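You operate a simulated robot arm through the tools that you are given. There is no shell and no other tool. Be economical: measure what you need, move in short steps, check, and stop when the job is done.

Carry out the task below with a simulated robot arm. There is one attempt and no reset: what you move stays moved.

TASK
On the top of the cream bench, make the pin gauge and the grease tin change places.
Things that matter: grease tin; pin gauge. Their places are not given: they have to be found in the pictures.

It is judged by the outcome, as a careful person would: the job done as asked, and still so three seconds after it is handed in. It fails if anything else is knocked over, pushed out of place, dropped, spilled or broken.

THE ROBOT
A 7-joint arm with a two-finger parallel gripper, fixed in place. Base frame: the origin is at the foot of the arm, x ahead of it, y to its left, z up; the work surface is at about z = 0. Lengths are in cm, angles in rad, forces in N, time in s.
With the tool pointing down near the work surface it reaches from about 24 to 62 cm from the base axis. Its first joint turns from -1.152 to 1.152 rad. Payload 2.6 kg.
Tool frame: the origin (TCP) lies between the finger pads and is the grasp point; the fingertips stand 3 cm ahead of it; z points along the fingers, y is the line along which they close. The gripper opens to 9.4 cm. The fingers are 2.8 cm wide and 1 cm thick; the gripper's body (5 by 9.6 cm) begins 5.5 cm behind the TCP.
Orientation is told as [roll, pitch, yaw] about the base's x, y, z axes, in that order, counted from this pose: with the fingers straight down and closing along the base's y, the tool's x points along the base's -x, its y along +y and its z along -z.

THE INTERFACE
- The arm moves only by the tool nudge_tool. Its argument "steps" is a list of rows, each a list of 7 numbers: the finger opening in cm, from 0 to 9.4, then the shift along the base's x, y, z in units of 200 mm (1.0 is 200 mm), then the turn, a rotation vector about the base's x, y, z in units of 60 degrees (1.0 is 60 degrees). In form: [[claw, x, y, z, rx, ry, rz], ...]. A call has 1 to 10 rows; each row is the pose to reach, as a shift and turn from the pose commanded when the call began. A call with a number of a shift or a turn outside -1 to 1 is refused whole. A row lasts 0.2 s, in which the tool goes at most 5 cm and 0.15 rad; a call with a longer step from one row to the next is refused whole, and so is a gripper value outside its range. A pose out of reach is approached as far as the arm can. The call stops where the force on the tool passes 40 N (or 10 N more than at its start, if that is more) or the arm is blocked; 0.2 s more then pass. The fingers move at their own pace (about 7.2 cm/s each) and stop on an object; they squeeze with about 33 N. The grip force told is the motor's: it shows also when the fingers shut on nothing. Time passes only in rows, and 0.2 s behind the last, so rows that repeat a pose let the fingers close. It gives the time, the measured TCP pose, the force on the tool (base axes), the opening and the grip force at its end, in the units of the frame above (readings bear some noise), and new pictures: "views" is both (left out), scene, wrist or none.
- Cameras (640 x 400 px; columns grow to the right, rows downward): "scene" is fixed at [4.11, 43.88, 56.09]; the picture's right is [-0.70, -0.71, 0.00], its down [-0.42, 0.42, -0.80] and it looks along [0.57, -0.56, -0.60] (base axes); focal length 362 px, centre (320, 200). "wrist" rides on the gripper at [-3.7, 0, -5.8] in the tool frame; the picture's right is [0.00, -1.00, 0.00], its down [0.97, 0.00, -0.24] and it looks along [0.24, 0.00, 0.97] (tool axes); focal length 218 px, centre (320, 200).
- measure_at(camera, pixels): for up to 12 pixels [column, row] of the newest picture of that camera ("zoom" is the newest enlarged one), the place [x, y, z] in the base frame of the surface seen there, good to about 0.2 cm. No time passes.
- enlarge(camera, box): a new picture of the part [left, top, right, bottom] of that camera's present view, enlarged. No time passes.
- close_job(): hands the job in; it is judged then, once.

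Work in short steps. Measure before you move; look again where a grasp or a placing could have gone wrong, and mend it. You have 80 turns and 120 pictures in all, the two below and enlarged ones among them. Open the gripper and draw the arm clear of the work before you hand the job in, unless the task says otherwise; then end with one line.

The tools are called after ">>>" as name(argument=value, ...) on one line, values as JSON. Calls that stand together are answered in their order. nudge_tool: Moves the arm, as the interface text tells. Its arguments: {"type":"object","properties":{"steps":{"type":"array"},"views":{"type":"string","enum":["both","scene","wrist","none"]}},"required":["steps"]} The other tools are called the same way: measure_at (camera, pixels) gives the place of the surface under pixels of a picture; enlarge (camera, box) takes an enlarged picture of a part of a camera's view; close_job () hands the job in.

At the start:

```text
clock: 0.0
tcp_pos: [32.77, 6.79, 26.94]
tcp_rot: [-0.001, 0.001, 0.0]
contact_force: [0.0, 0.5, -0.6]
opening: 9.39
grip_force: 0.0
```

scene: 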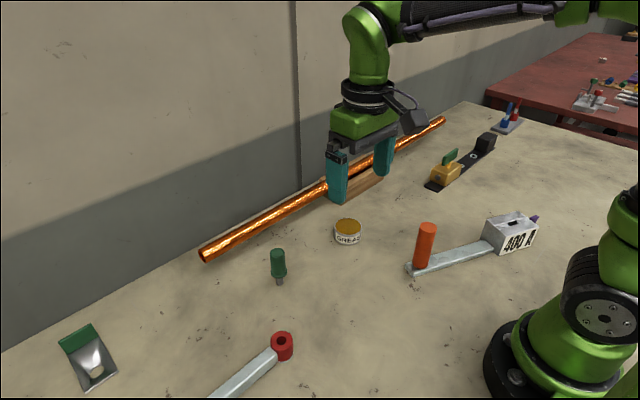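
wrist: 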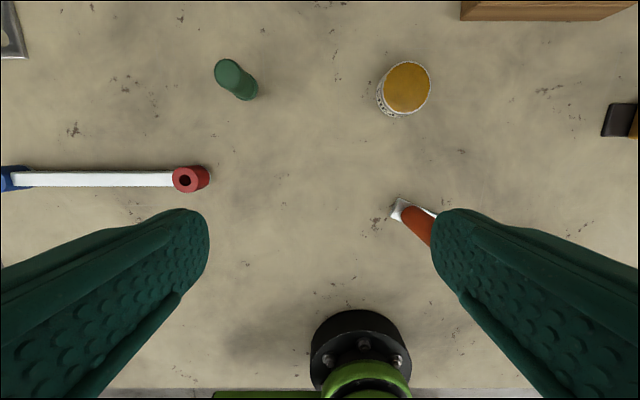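

The grease tin shows at scene (348,231), and the green-handled piece at (278,265) is probably the pin gauge. I'll enlarge that area and measure both.

>>> enlarge(camera="scene", box=[230, 200, 390, 300])

>>> measure_at(camera="scene", pixels=[[348, 223], [348, 238], [348, 246], [278, 250], [278, 265], [279, 280], [280, 288], [426, 226], [345, 195], [282, 340]])

>>> measure_at(camera="wrist", pixels=[[407, 85], [383, 110], [228, 73], [245, 92], [190, 180], [407, 62], [430, 85], [384, 85], [407, 110], [214, 73], [240, 66], [402, 212]])

```text
4.00 times, centred on (310, 250) of scene
```

zoom: 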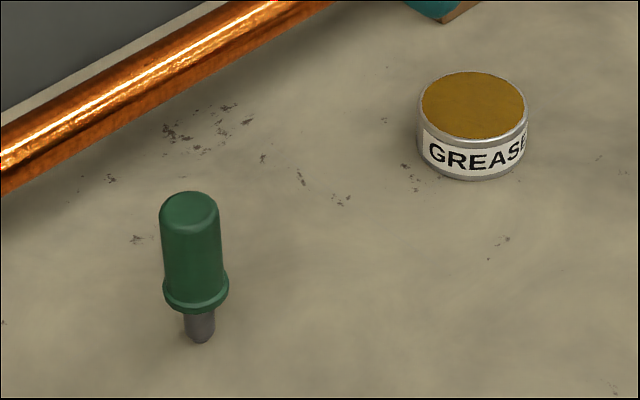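

```text
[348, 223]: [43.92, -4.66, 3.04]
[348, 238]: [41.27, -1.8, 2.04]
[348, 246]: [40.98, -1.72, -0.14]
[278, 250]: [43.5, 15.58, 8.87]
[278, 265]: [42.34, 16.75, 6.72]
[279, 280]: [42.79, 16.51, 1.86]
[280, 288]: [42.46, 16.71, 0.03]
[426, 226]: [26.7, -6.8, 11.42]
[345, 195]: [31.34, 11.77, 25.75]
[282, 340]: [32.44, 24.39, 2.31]
```

```text
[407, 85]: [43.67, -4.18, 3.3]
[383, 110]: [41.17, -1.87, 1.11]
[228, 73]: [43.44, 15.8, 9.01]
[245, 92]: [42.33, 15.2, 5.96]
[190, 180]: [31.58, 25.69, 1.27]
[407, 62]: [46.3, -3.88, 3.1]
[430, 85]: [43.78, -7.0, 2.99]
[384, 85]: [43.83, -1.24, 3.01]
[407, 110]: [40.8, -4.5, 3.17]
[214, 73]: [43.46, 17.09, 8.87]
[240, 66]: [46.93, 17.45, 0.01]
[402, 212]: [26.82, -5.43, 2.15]
```

The green piece stands on its pin at about (43.2, 16), 9 cm high. The tin is at about (43.7, -4.2), 3.1 cm high and roughly 5.8 cm wide. Next I check the foot of the pin and the surrounding obstacles.

>>> enlarge(camera="scene", box=[258, 240, 302, 296])

>>> enlarge(camera="wrist", box=[180, 30, 460, 205])

>>> measure_at(camera="scene", pixels=[[210, 255], [260, 225], [310, 200], [400, 145], [350, 195], [375, 182], [435, 185], [320, 260], [380, 270], [410, 272], [278, 244], [267, 270]])

```text
7.14 times, centred on (280, 268) of scene
```

zoom: 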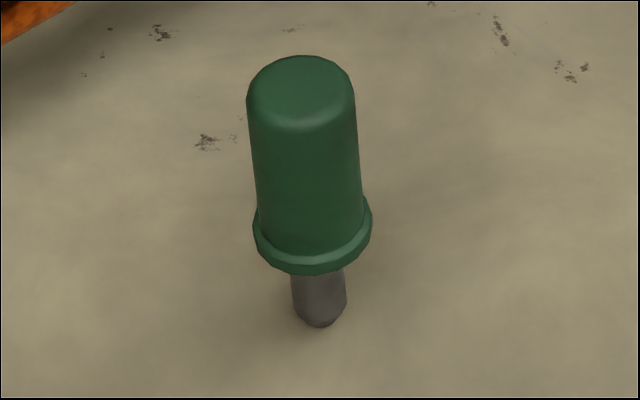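

```text
2.29 times, centred on (320, 118) of wrist
```

zoom: 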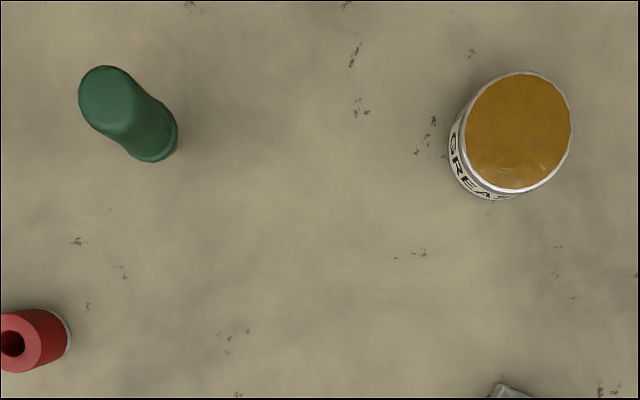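

```text
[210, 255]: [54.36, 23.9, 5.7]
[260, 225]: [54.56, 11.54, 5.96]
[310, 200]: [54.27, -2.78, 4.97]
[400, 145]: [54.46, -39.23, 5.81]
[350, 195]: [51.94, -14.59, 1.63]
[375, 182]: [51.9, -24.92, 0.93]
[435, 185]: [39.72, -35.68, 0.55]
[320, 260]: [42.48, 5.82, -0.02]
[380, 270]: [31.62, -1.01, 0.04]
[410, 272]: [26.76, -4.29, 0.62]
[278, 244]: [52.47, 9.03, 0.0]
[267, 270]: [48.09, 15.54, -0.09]
```

The bench around both pieces is clear, and the pipe lies at x≥53, z≤6. I'll move the tin to a free spot first, so I go above it with the gripper open.

>>> nudge_tool(steps=[[9.4, 0.135, -0.137, 0, 0, 0, 0], [9.4, 0.271, -0.274, 0, 0, 0, 0], [9.4, 0.406, -0.41, 0, 0, 0, 0], [9.4, 0.5415, -0.547, 0, 0, 0, 0], [9.4, 0.5415, -0.547, -0.2, 0, 0, 0], [9.4, 0.5415, -0.547, -0.4, 0, 0, 0], [9.4, 0.5415, -0.547, -0.6, 0, 0, 0], [9.4, 0.5415, -0.547, -0.747, 0, 0, 0], [9.4, 0.5415, -0.547, -0.747, 0, 0, 0]])

```text
clock: 2.0
tcp_pos: [43.71, -4.16, 12.07]
tcp_rot: [0.0, 0.001, 0.001]
contact_force: [0.7, -1.0, -0.3]
opening: 9.38
grip_force: 0.1
```

scene: 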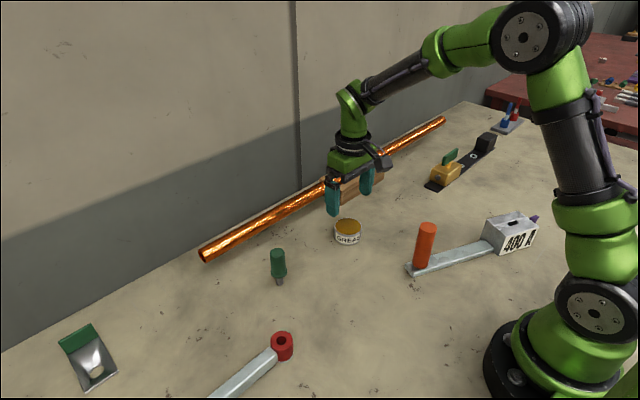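
wrist: 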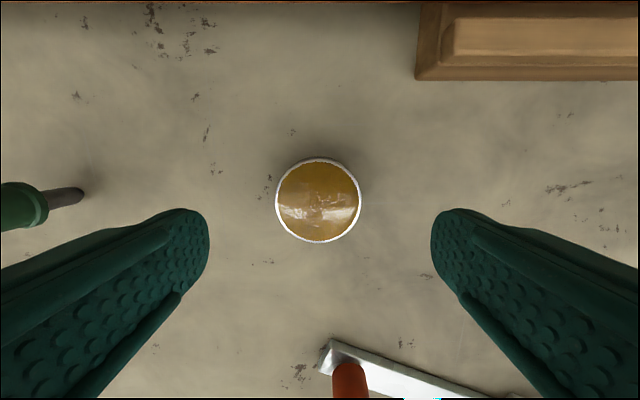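

The tin is centred in the wrist view at (319,200). I measure its rim and the foot of the pin at about (80,195).

>>> measure_at(camera="wrist", pixels=[[319, 161], [319, 239], [279, 201], [358, 201], [319, 201], [82, 195], [60, 190], [60, 204], [20, 205]])

```text
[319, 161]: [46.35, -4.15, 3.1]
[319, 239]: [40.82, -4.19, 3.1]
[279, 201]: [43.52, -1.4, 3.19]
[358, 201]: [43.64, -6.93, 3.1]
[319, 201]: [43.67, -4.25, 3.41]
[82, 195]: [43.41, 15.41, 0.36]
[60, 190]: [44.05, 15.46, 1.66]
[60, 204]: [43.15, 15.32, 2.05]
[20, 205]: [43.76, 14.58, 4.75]
```

The tin centre is (43.6, -4.17), in line with the tool. I descend to z=3.6 and close.

>>> nudge_tool(steps=[[9.4, -0.004, 0, -0.15, 0, 0, 0], [9.4, -0.004, 0, -0.3, 0, 0, 0], [9.4, -0.004, 0, -0.38, 0, 0, 0], [9.4, -0.004, 0, -0.42, 0, 0, 0], [9.4, -0.004, 0, -0.42, 0, 0, 0], [5, -0.004, 0, -0.42, 0, 0, 0], [5, -0.004, 0, -0.42, 0, 0, 0], [5, -0.004, 0, -0.42, 0, 0, 0], [5, -0.004, 0, -0.42, 0, 0, 0]])

```text
clock: 4.0
tcp_pos: [43.49, -4.19, 3.75]
tcp_rot: [0.0, 0.001, 0.0]
contact_force: [-1.2, 0.6, -0.2]
opening: 6.1
grip_force: 33.4
```

scene: 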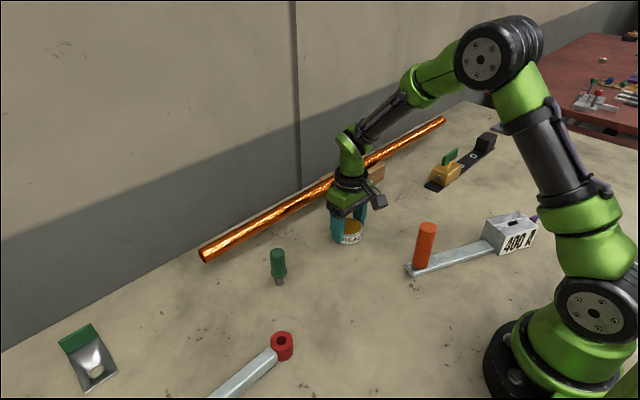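
wrist: 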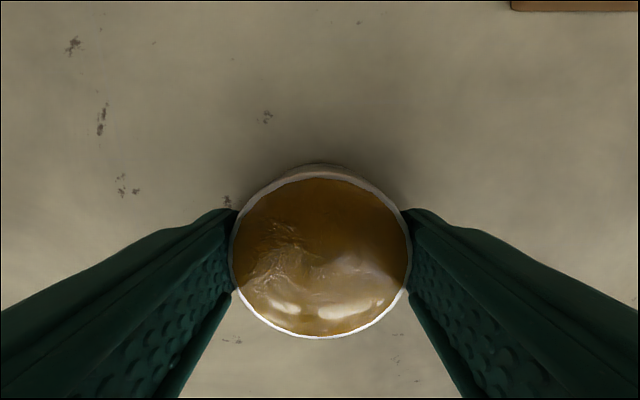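

The tin is held (opening 6.1). I lift it gently, carry it level to about (36, 6), and set it down.

>>> nudge_tool(steps=[[5, 0, 0, 0.06, 0, 0, 0], [5, 0, 0, 0.14, 0, 0, 0], [5, -0.05, 0.07, 0.18, 0, 0, 0], [5, -0.14, 0.19, 0.18, 0, 0, 0], [5, -0.23, 0.315, 0.18, 0, 0, 0], [5, -0.32, 0.435, 0.18, 0, 0, 0], [5, -0.375, 0.51, 0.18, 0, 0, 0], [5, -0.375, 0.51, 0.14, 0, 0, 0], [5, -0.375, 0.51, 0.08, 0, 0, 0], [5, -0.375, 0.51, 0.04, 0, 0, 0]])

```text
clock: 6.2
tcp_pos: [36.11, 6.1, 4.48]
tcp_rot: [-0.001, 0.0, -0.002]
contact_force: [1.5, 0.3, -4.8]
opening: 6.12
grip_force: 33.5
```

scene: 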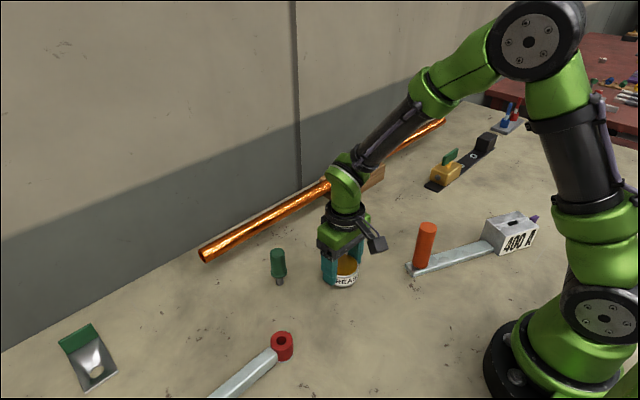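
wrist: 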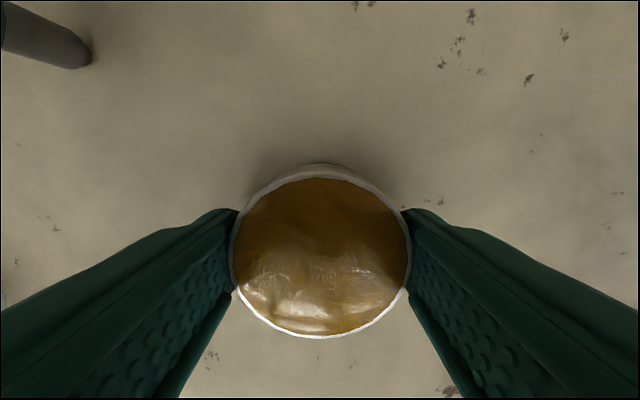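

The tin hangs about 0.7 cm above the bench. I lower it slowly, release, and rise.

>>> nudge_tool(steps=[[5, 0, 0, -0.015, 0, 0, 0], [5, 0, 0, -0.028, 0, 0, 0], [5, 0, 0, -0.037, 0, 0, 0], [5, 0, 0, -0.037, 0, 0, 0], [9.4, 0, 0, -0.037, 0, 0, 0], [9.4, 0, 0, -0.037, 0, 0, 0], [9.4, 0, 0, -0.037, 0, 0, 0], [9.4, 0, 0, 0.15, 0, 0, 0], [9.4, 0, 0, 0.35, 0, 0, 0], [9.4, 0, 0, 0.55, 0, 0, 0]])

```text
clock: 8.4
tcp_pos: [36.04, 5.85, 15.79]
tcp_rot: [0.002, -0.001, 0.0]
contact_force: [0.0, -0.4, -0.4]
opening: 9.41
grip_force: 0.0
```

scene: 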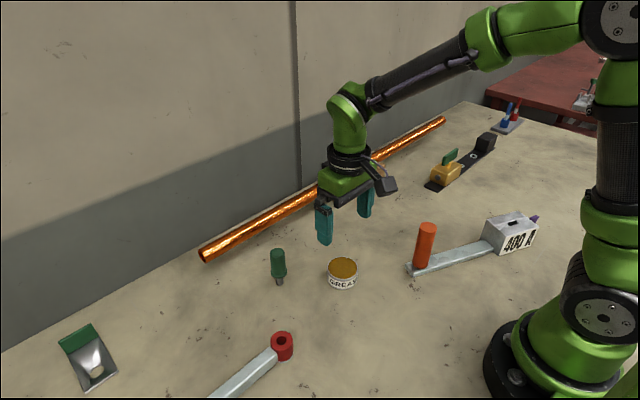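
wrist: 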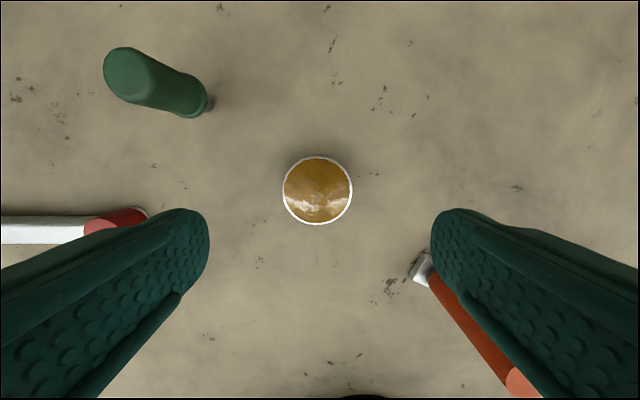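

The tin stands at its temporary spot. Now I move over the green gauge at about (43.4, 16), keeping the fingertips above its 9 cm top.

>>> nudge_tool(steps=[[9.4, 0.09, 0.125, 0.04, 0, 0, 0], [9.4, 0.185, 0.25, 0.08, 0, 0, 0], [9.4, 0.28, 0.375, 0.08, 0, 0, 0], [9.4, 0.37, 0.5025, 0.08, 0, 0, 0], [9.4, 0.37, 0.5025, 0.08, 0, 0, 0]])

```text
clock: 9.6
tcp_pos: [43.68, 16.06, 16.97]
tcp_rot: [0.001, -0.002, 0.0]
contact_force: [-0.3, 0.3, -0.7]
opening: 9.39
grip_force: 0.1
```

scene: 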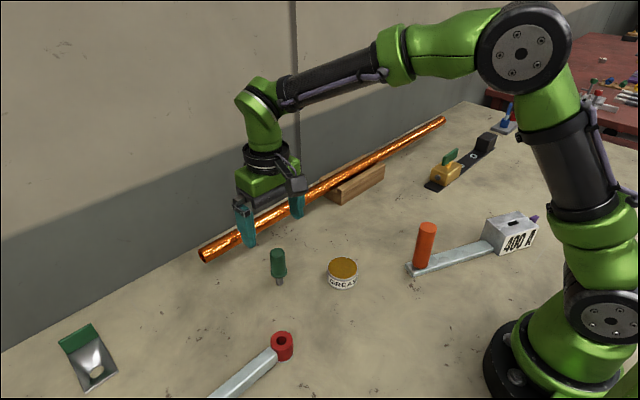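
wrist: 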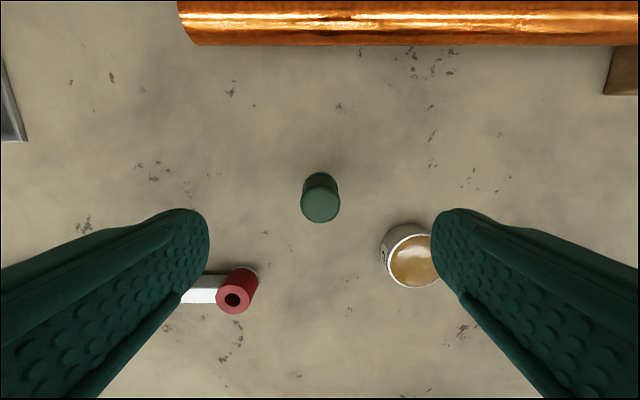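

>>> measure_at(camera="wrist", pixels=[[320, 203], [305, 203], [336, 203], [320, 191], [320, 218], [320, 178], [320, 20], [320, 44], [240, 300], [408, 258]])

>>> measure_at(camera="scene", pixels=[[280, 284], [273, 265], [285, 265], [278, 277]])

```text
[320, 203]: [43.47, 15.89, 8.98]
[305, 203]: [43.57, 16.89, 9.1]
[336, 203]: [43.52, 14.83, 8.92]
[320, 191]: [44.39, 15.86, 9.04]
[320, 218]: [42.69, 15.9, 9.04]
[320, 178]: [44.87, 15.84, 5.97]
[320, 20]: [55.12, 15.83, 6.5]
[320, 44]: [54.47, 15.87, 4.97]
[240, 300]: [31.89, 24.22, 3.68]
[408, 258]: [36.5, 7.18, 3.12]
```

```text
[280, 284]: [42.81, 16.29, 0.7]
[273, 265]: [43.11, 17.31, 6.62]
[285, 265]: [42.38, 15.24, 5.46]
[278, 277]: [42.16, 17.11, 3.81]
```

The gauge axis is at (43.5, 15.88), with its handle from about z=3.5 to 9. I descend to z=7.5, so the tips stay above the flange, and close.

>>> nudge_tool(steps=[[9.4, -0.007, -0.008, -0.1, 0, 0, 0], [9.4, -0.007, -0.008, -0.25, 0, 0, 0], [9.4, -0.007, -0.008, -0.4, 0, 0, 0], [9.4, -0.007, -0.008, -0.475, 0, 0, 0], [6, -0.007, -0.008, -0.475, 0, 0, 0], [4, -0.007, -0.008, -0.475, 0, 0, 0], [3, -0.007, -0.008, -0.475, 0, 0, 0], [1.4, -0.007, -0.008, -0.475, 0, 0, 0], [1.4, -0.007, -0.008, -0.475, 0, 0, 0], [1.4, -0.007, -0.008, -0.475, 0, 0, 0]])

```text
clock: 11.8
tcp_pos: [43.24, 16.01, 7.44]
tcp_rot: [0.0, 0.001, -0.001]
contact_force: [0.3, -0.4, -0.2]
opening: 2.97
grip_force: 32.8
```

scene: 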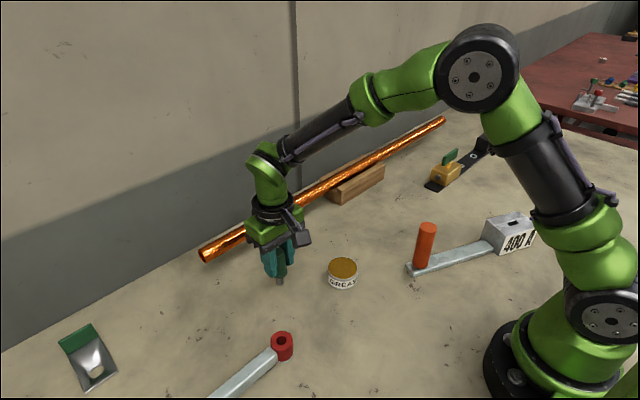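
wrist: 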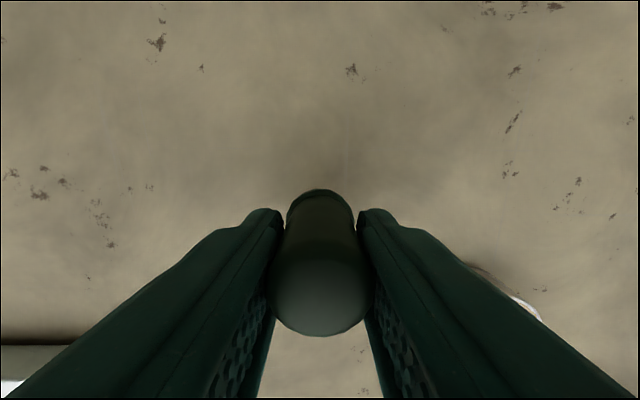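

The gauge is gripped (opening 2.97). I lift it straight up 5 cm and look.

>>> nudge_tool(steps=[[1.4, 0, 0, 0.05, 0, 0, 0], [1.4, 0, 0, 0.15, 0, 0, 0], [1.4, 0, 0, 0.25, 0, 0, 0], [1.4, 0, 0, 0.25, 0, 0, 0]], views="scene")

>>> enlarge(camera="scene", box=[220, 180, 380, 300])

```text
clock: 12.8
tcp_pos: [43.41, 16.02, 12.41]
tcp_rot: [-0.003, 0.0, 0.001]
contact_force: [0.3, -0.3, -1.4]
opening: 2.96
grip_force: 32.7
```

scene: 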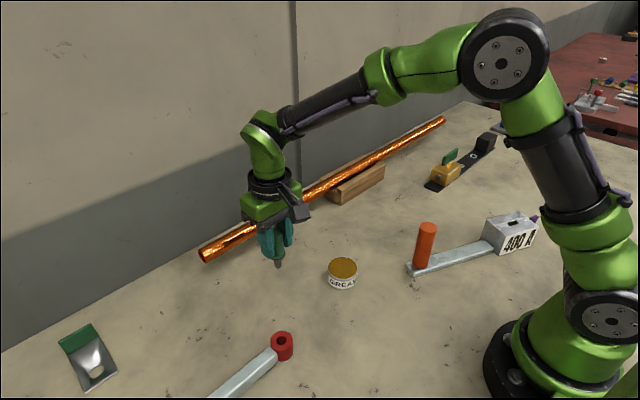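

```text
3.33 times, centred on (300, 240) of scene
```

zoom: 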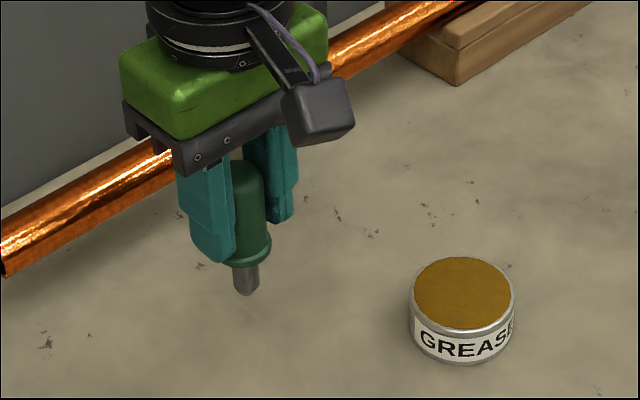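

The bench has no hole, so the gauge stands freely on its pin, and it hangs straight in the grip. I carry it to the tin's old place at (43.6, -4.17).

>>> nudge_tool(steps=[[1.4, 0, -0.06, 0, 0, 0, 0], [1.4, 0.005, -0.2, 0, 0, 0, 0], [1.4, 0.005, -0.36, 0, 0, 0, 0], [1.4, 0.005, -0.52, 0, 0, 0, 0], [1.4, 0.005, -0.68, 0, 0, 0, 0], [1.4, 0.005, -0.84, 0, 0, 0, 0], [1.4, 0.005, -0.95, 0, 0, 0, 0], [1.4, 0.005, -1.0, 0, 0, 0, 0], [1.4, 0.005, -1.0, -0.1, 0, 0, 0], [1.4, 0.005, -1.0, -0.2, 0, 0, 0]])

>>> enlarge(camera="scene", box=[300, 160, 400, 260])

```text
clock: 15.0
tcp_pos: [43.29, -4.04, 8.46]
tcp_rot: [0.001, 0.0, 0.0]
contact_force: [-0.2, 0.0, -1.9]
opening: 2.94
grip_force: 32.9
```

scene: 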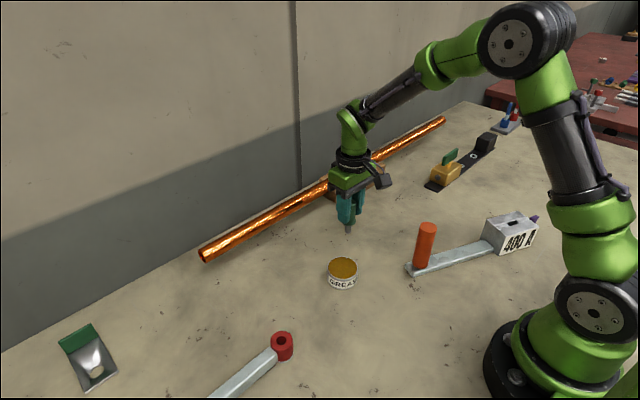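
wrist: 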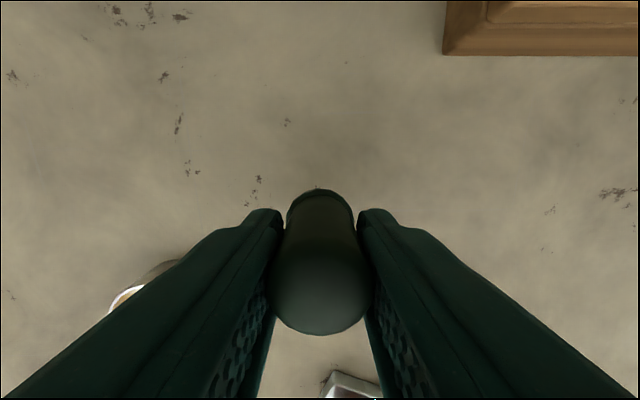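

```text
4.00 times, centred on (350, 210) of scene
```

zoom: 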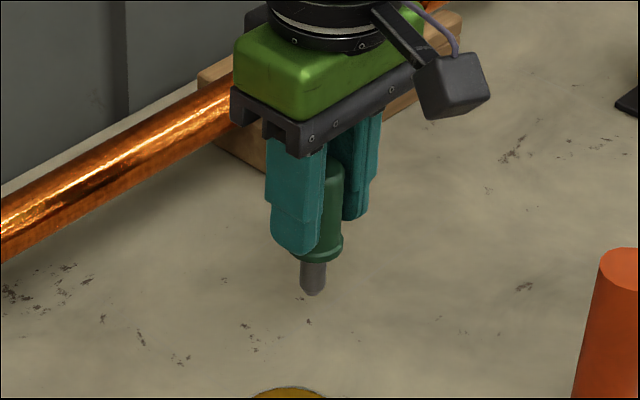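

The pin hangs about 1 cm above the bench. I lower it in small steps to its standing height and read the force before letting go.

>>> nudge_tool(steps=[[1.4, 0.005, -0.005, -0.02, 0, 0, 0], [1.4, 0.005, -0.005, -0.035, 0, 0, 0], [1.4, 0.005, -0.005, -0.045, 0, 0, 0], [1.4, 0.005, -0.005, -0.05, 0, 0, 0], [1.4, 0.005, -0.005, -0.05, 0, 0, 0]], views="none")

```text
clock: 16.2
tcp_pos: [43.53, -4.13, 7.63]
tcp_rot: [0.001, -0.002, 0.0]
contact_force: [-5.4, -0.5, 12.3]
opening: 2.99
grip_force: 33.4
```

The pin has met the bench (12 N upward). I ease up a hair, open slowly, then look before rising.

>>> nudge_tool(steps=[[1.4, 0, 0, 0.004, 0, 0, 0], [1.4, 0, 0, 0.004, 0, 0, 0]], views="scene")

>>> enlarge(camera="scene", box=[310, 180, 390, 250])

```text
clock: 16.8
tcp_pos: [43.46, -4.16, 7.61]
tcp_rot: [0.0, -0.002, 0.001]
contact_force: [1.8, 0.7, 2.2]
opening: 2.97
grip_force: 33.2
```

scene: 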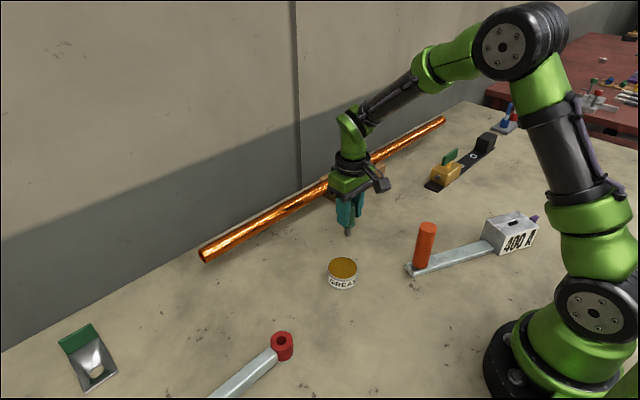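

```text
5.71 times, centred on (350, 215) of scene
```

zoom: 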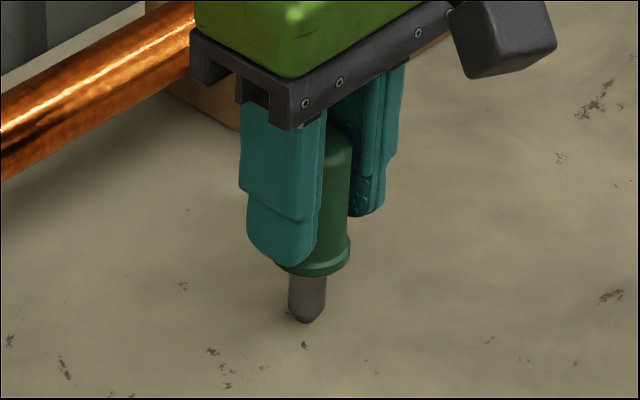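

It stands upright with only 2 N on it. I open in small stages.

>>> nudge_tool(steps=[[3.0, 0, 0, 0, 0, 0, 0], [3.1, 0, 0, 0, 0, 0, 0], [3.2, 0, 0, 0, 0, 0, 0], [3.4, 0, 0, 0, 0, 0, 0], [3.4, 0, 0, 0, 0, 0, 0]])

>>> enlarge(camera="scene", box=[310, 180, 390, 250])

```text
clock: 18.0
tcp_pos: [43.41, -4.08, 7.52]
tcp_rot: [0.001, -0.001, -0.001]
contact_force: [0.0, 0.2, 0.4]
opening: 3.42
grip_force: 0.0
```

scene: 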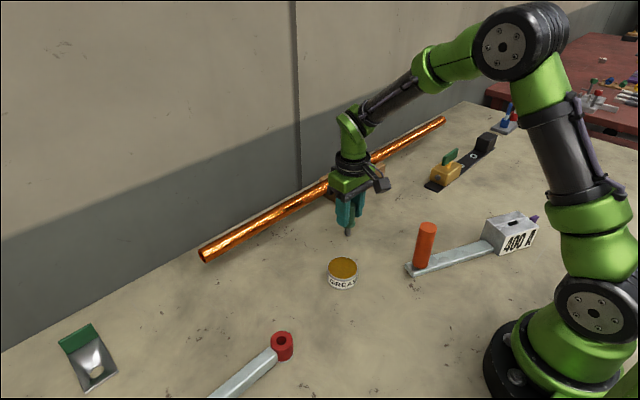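
wrist: 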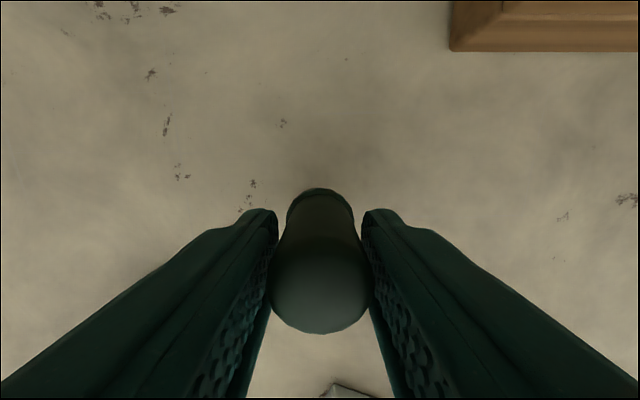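

```text
5.71 times, centred on (350, 215) of scene
```

zoom: 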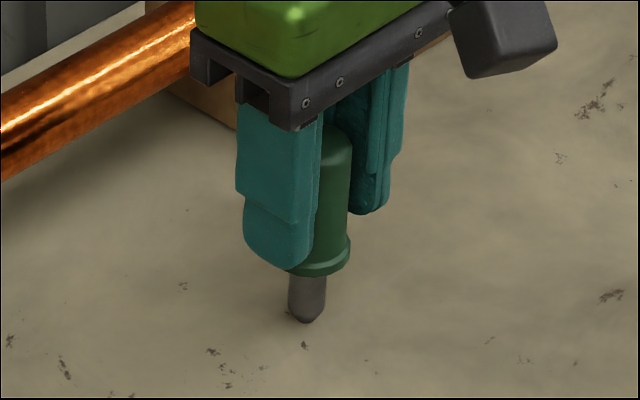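

The gauge stands free. I open fully and rise straight up 10 cm.

>>> nudge_tool(steps=[[5, 0, 0, 0, 0, 0, 0], [7, 0, 0, 0, 0, 0, 0], [9.4, 0, 0, 0, 0, 0, 0], [9.4, 0, 0, 0.1, 0, 0, 0], [9.4, 0, 0, 0.3, 0, 0, 0], [9.4, 0, 0, 0.5, 0, 0, 0]])

>>> measure_at(camera="wrist", pixels=[[320, 203], [305, 203], [336, 203]])

```text
clock: 19.4
tcp_pos: [43.46, -4.17, 17.7]
tcp_rot: [0.0, 0.001, 0.003]
contact_force: [0.1, 0.7, -0.5]
opening: 9.4
grip_force: 0.0
```

scene: 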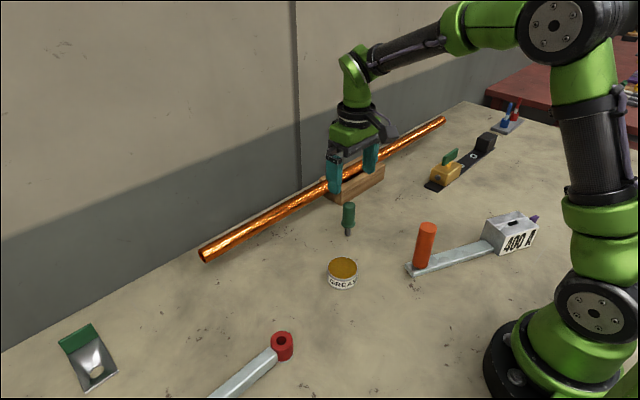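
wrist: 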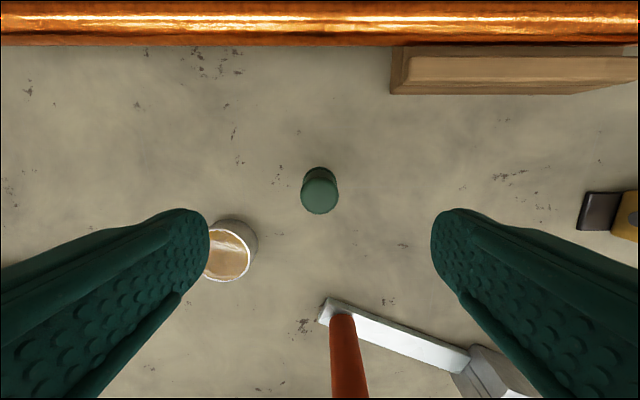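

```text
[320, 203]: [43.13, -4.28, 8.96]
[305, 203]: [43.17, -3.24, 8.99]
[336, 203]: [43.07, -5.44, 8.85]
```

The gauge stands at the tin's old place. Now I return above the tin at about (36, 6).

>>> nudge_tool(steps=[[9.4, -0.093, 0.128, 0, 0, 0, 0], [9.4, -0.187, 0.256, 0, 0, 0, 0], [9.4, -0.28, 0.384, 0, 0, 0, 0], [9.4, -0.373, 0.5105, 0, 0, 0, 0], [9.4, -0.373, 0.5105, -0.15, 0, 0, 0], [9.4, -0.373, 0.5105, -0.28, 0, 0, 0], [9.4, -0.373, 0.5105, -0.28, 0, 0, 0]])

>>> measure_at(camera="wrist", pixels=[[319, 161], [319, 239], [279, 201], [358, 201]])

```text
clock: 21.0
tcp_pos: [36.13, 6.25, 11.91]
tcp_rot: [-0.001, 0.001, 0.002]
contact_force: [0.2, -0.7, -0.1]
opening: 9.38
grip_force: 0.1
```

scene: 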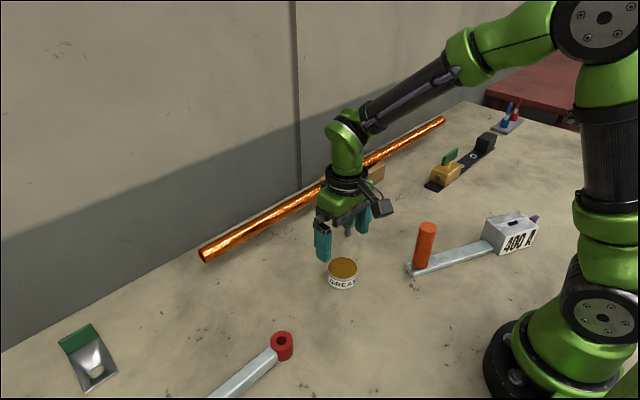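
wrist: 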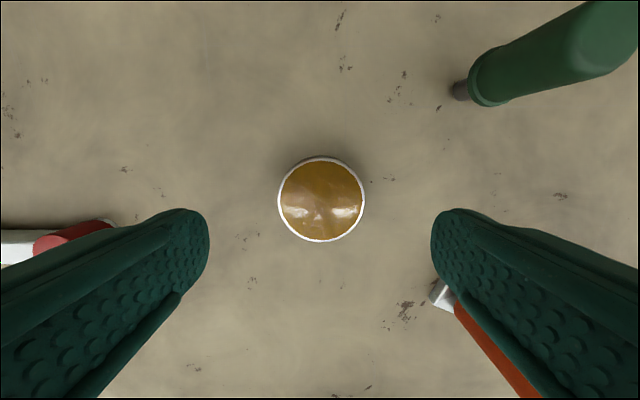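

```text
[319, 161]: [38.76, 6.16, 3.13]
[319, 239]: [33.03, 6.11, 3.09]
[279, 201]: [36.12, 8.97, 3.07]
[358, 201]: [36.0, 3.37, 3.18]
```

The tin is centred, and the gauge is clear of the gripper. I descend and grasp.

>>> nudge_tool(steps=[[9.4, 0, 0, -0.15, 0, 0, 0], [9.4, 0, 0, -0.3, 0, 0, 0], [9.4, 0, 0, -0.38, 0, 0, 0], [9.4, 0, 0, -0.419, 0, 0, 0], [9.4, 0, 0, -0.419, 0, 0, 0], [5, 0, 0, -0.419, 0, 0, 0], [5, 0, 0, -0.419, 0, 0, 0], [5, 0, 0, -0.419, 0, 0, 0], [5, 0, 0, -0.419, 0, 0, 0]], views="none")

```text
clock: 23.0
tcp_pos: [36.04, 6.33, 3.59]
tcp_rot: [0.0, 0.0, -0.001]
contact_force: [0.0, -0.6, 0.0]
opening: 6.12
grip_force: 32.9
```

Gripped (opening 6.12). I carry it level to the gauge's old place at (43.5, 15.9).

>>> nudge_tool(steps=[[5, 0, 0, 0.06, 0, 0, 0], [5, 0, 0, 0.14, 0, 0, 0], [5, 0.05, 0.065, 0.18, 0, 0, 0], [5, 0.14, 0.185, 0.18, 0, 0, 0], [5, 0.23, 0.305, 0.18, 0, 0, 0], [5, 0.32, 0.42, 0.18, 0, 0, 0], [5, 0.374, 0.4925, 0.18, 0, 0, 0], [5, 0.374, 0.4925, 0.14, 0, 0, 0], [5, 0.374, 0.4925, 0.08, 0, 0, 0], [5, 0.374, 0.4925, 0.04, 0, 0, 0]])

```text
clock: 25.2
tcp_pos: [43.55, 15.89, 4.48]
tcp_rot: [0.001, 0.0, -0.001]
contact_force: [-0.6, 0.1, -3.7]
opening: 6.08
grip_force: 32.8
```

scene: 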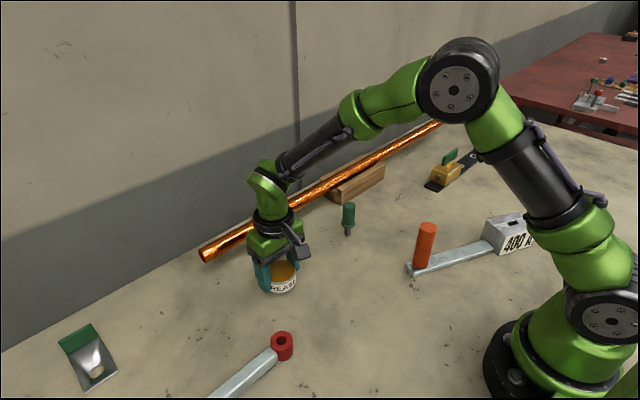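
wrist: 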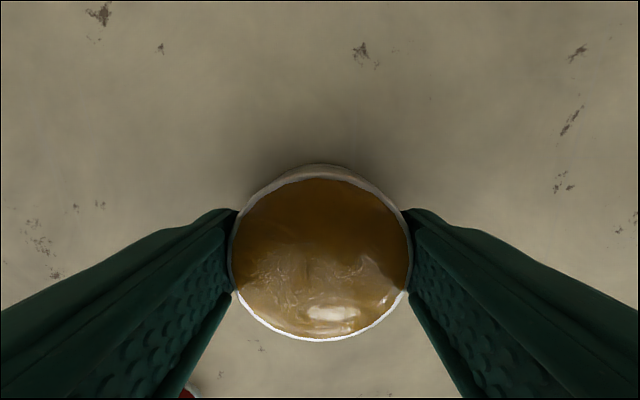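

Over the spot, with about 0.8 cm to go. I lower slowly, release, and rise.

>>> nudge_tool(steps=[[5, 0, 0, -0.015, 0, 0, 0], [5, 0, 0, -0.028, 0, 0, 0], [5, 0, 0, -0.038, 0, 0, 0], [5, 0, 0, -0.038, 0, 0, 0], [9.4, 0, 0, -0.038, 0, 0, 0], [9.4, 0, 0, -0.038, 0, 0, 0], [9.4, 0, 0, -0.038, 0, 0, 0], [9.4, 0, 0, 0.15, 0, 0, 0], [9.4, 0, 0, 0.35, 0, 0, 0], [9.4, 0, 0, 0.55, 0, 0, 0]])

>>> measure_at(camera="wrist", pixels=[[319, 165], [319, 218], [288, 192], [349, 192]])

```text
clock: 27.4
tcp_pos: [43.39, 15.91, 15.6]
tcp_rot: [-0.001, -0.001, -0.001]
contact_force: [-0.6, 0.1, 1.1]
opening: 9.39
grip_force: 0.0
```

scene: 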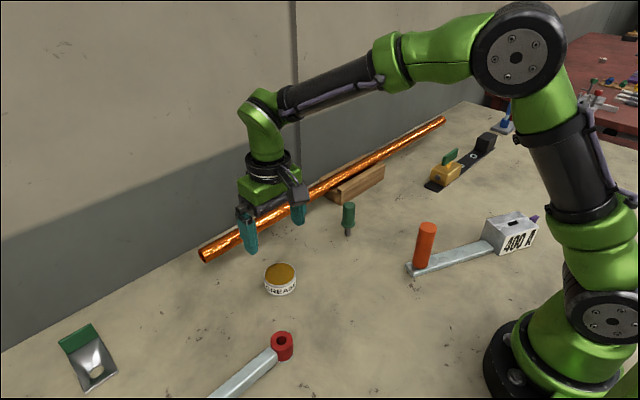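
wrist: 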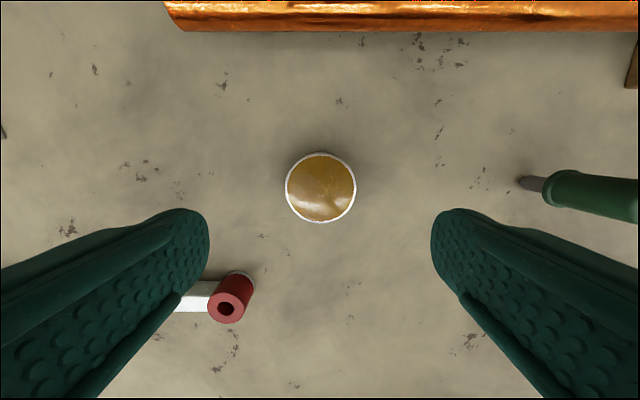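

```text
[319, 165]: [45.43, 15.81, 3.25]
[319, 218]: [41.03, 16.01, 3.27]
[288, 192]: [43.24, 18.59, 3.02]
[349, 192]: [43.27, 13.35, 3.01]
```

Both are placed: the tin is at about (43.3, 15.9) and the gauge stands upright. I draw the arm back and up to its starting place, then check once more.

>>> nudge_tool(steps=[[9.4, 0, 0, 0.2, 0, 0, 0], [9.4, 0, 0, 0.4, 0, 0, 0], [9.4, 0, 0, 0.55, 0, 0, 0], [9.4, -0.14, -0.12, 0.55, 0, 0, 0], [9.4, -0.28, -0.24, 0.55, 0, 0, 0], [9.4, -0.42, -0.36, 0.55, 0, 0, 0], [9.4, -0.53, -0.45, 0.55, 0, 0, 0], [9.4, -0.53, -0.45, 0.55, 0, 0, 0]])

```text
clock: 29.2
tcp_pos: [32.99, 6.91, 26.38]
tcp_rot: [0.0, 0.0, 0.0]
contact_force: [-1.1, -0.5, 0.1]
opening: 9.41
grip_force: 0.0
```

scene: 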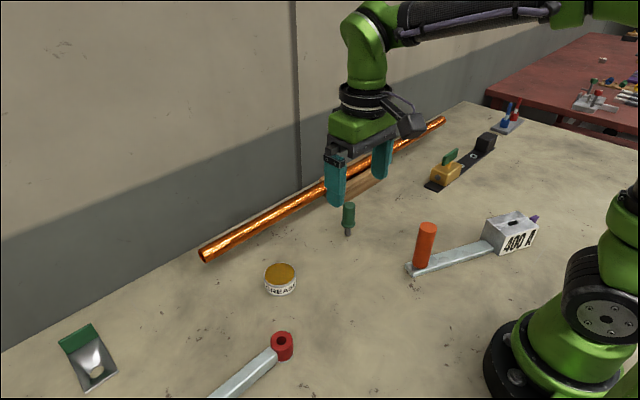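
wrist: 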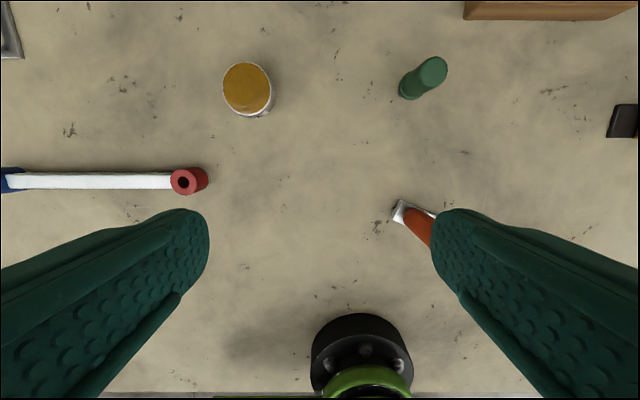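

The tin and gauge have swapped, both stand upright, and nothing else has moved. I hand the job in.

>>> close_job()

```text
The job is handed in.
```

The pin gauge and the grease tin have changed places on the bench; both stand upright, and nothing else looked moved in the last pictures.
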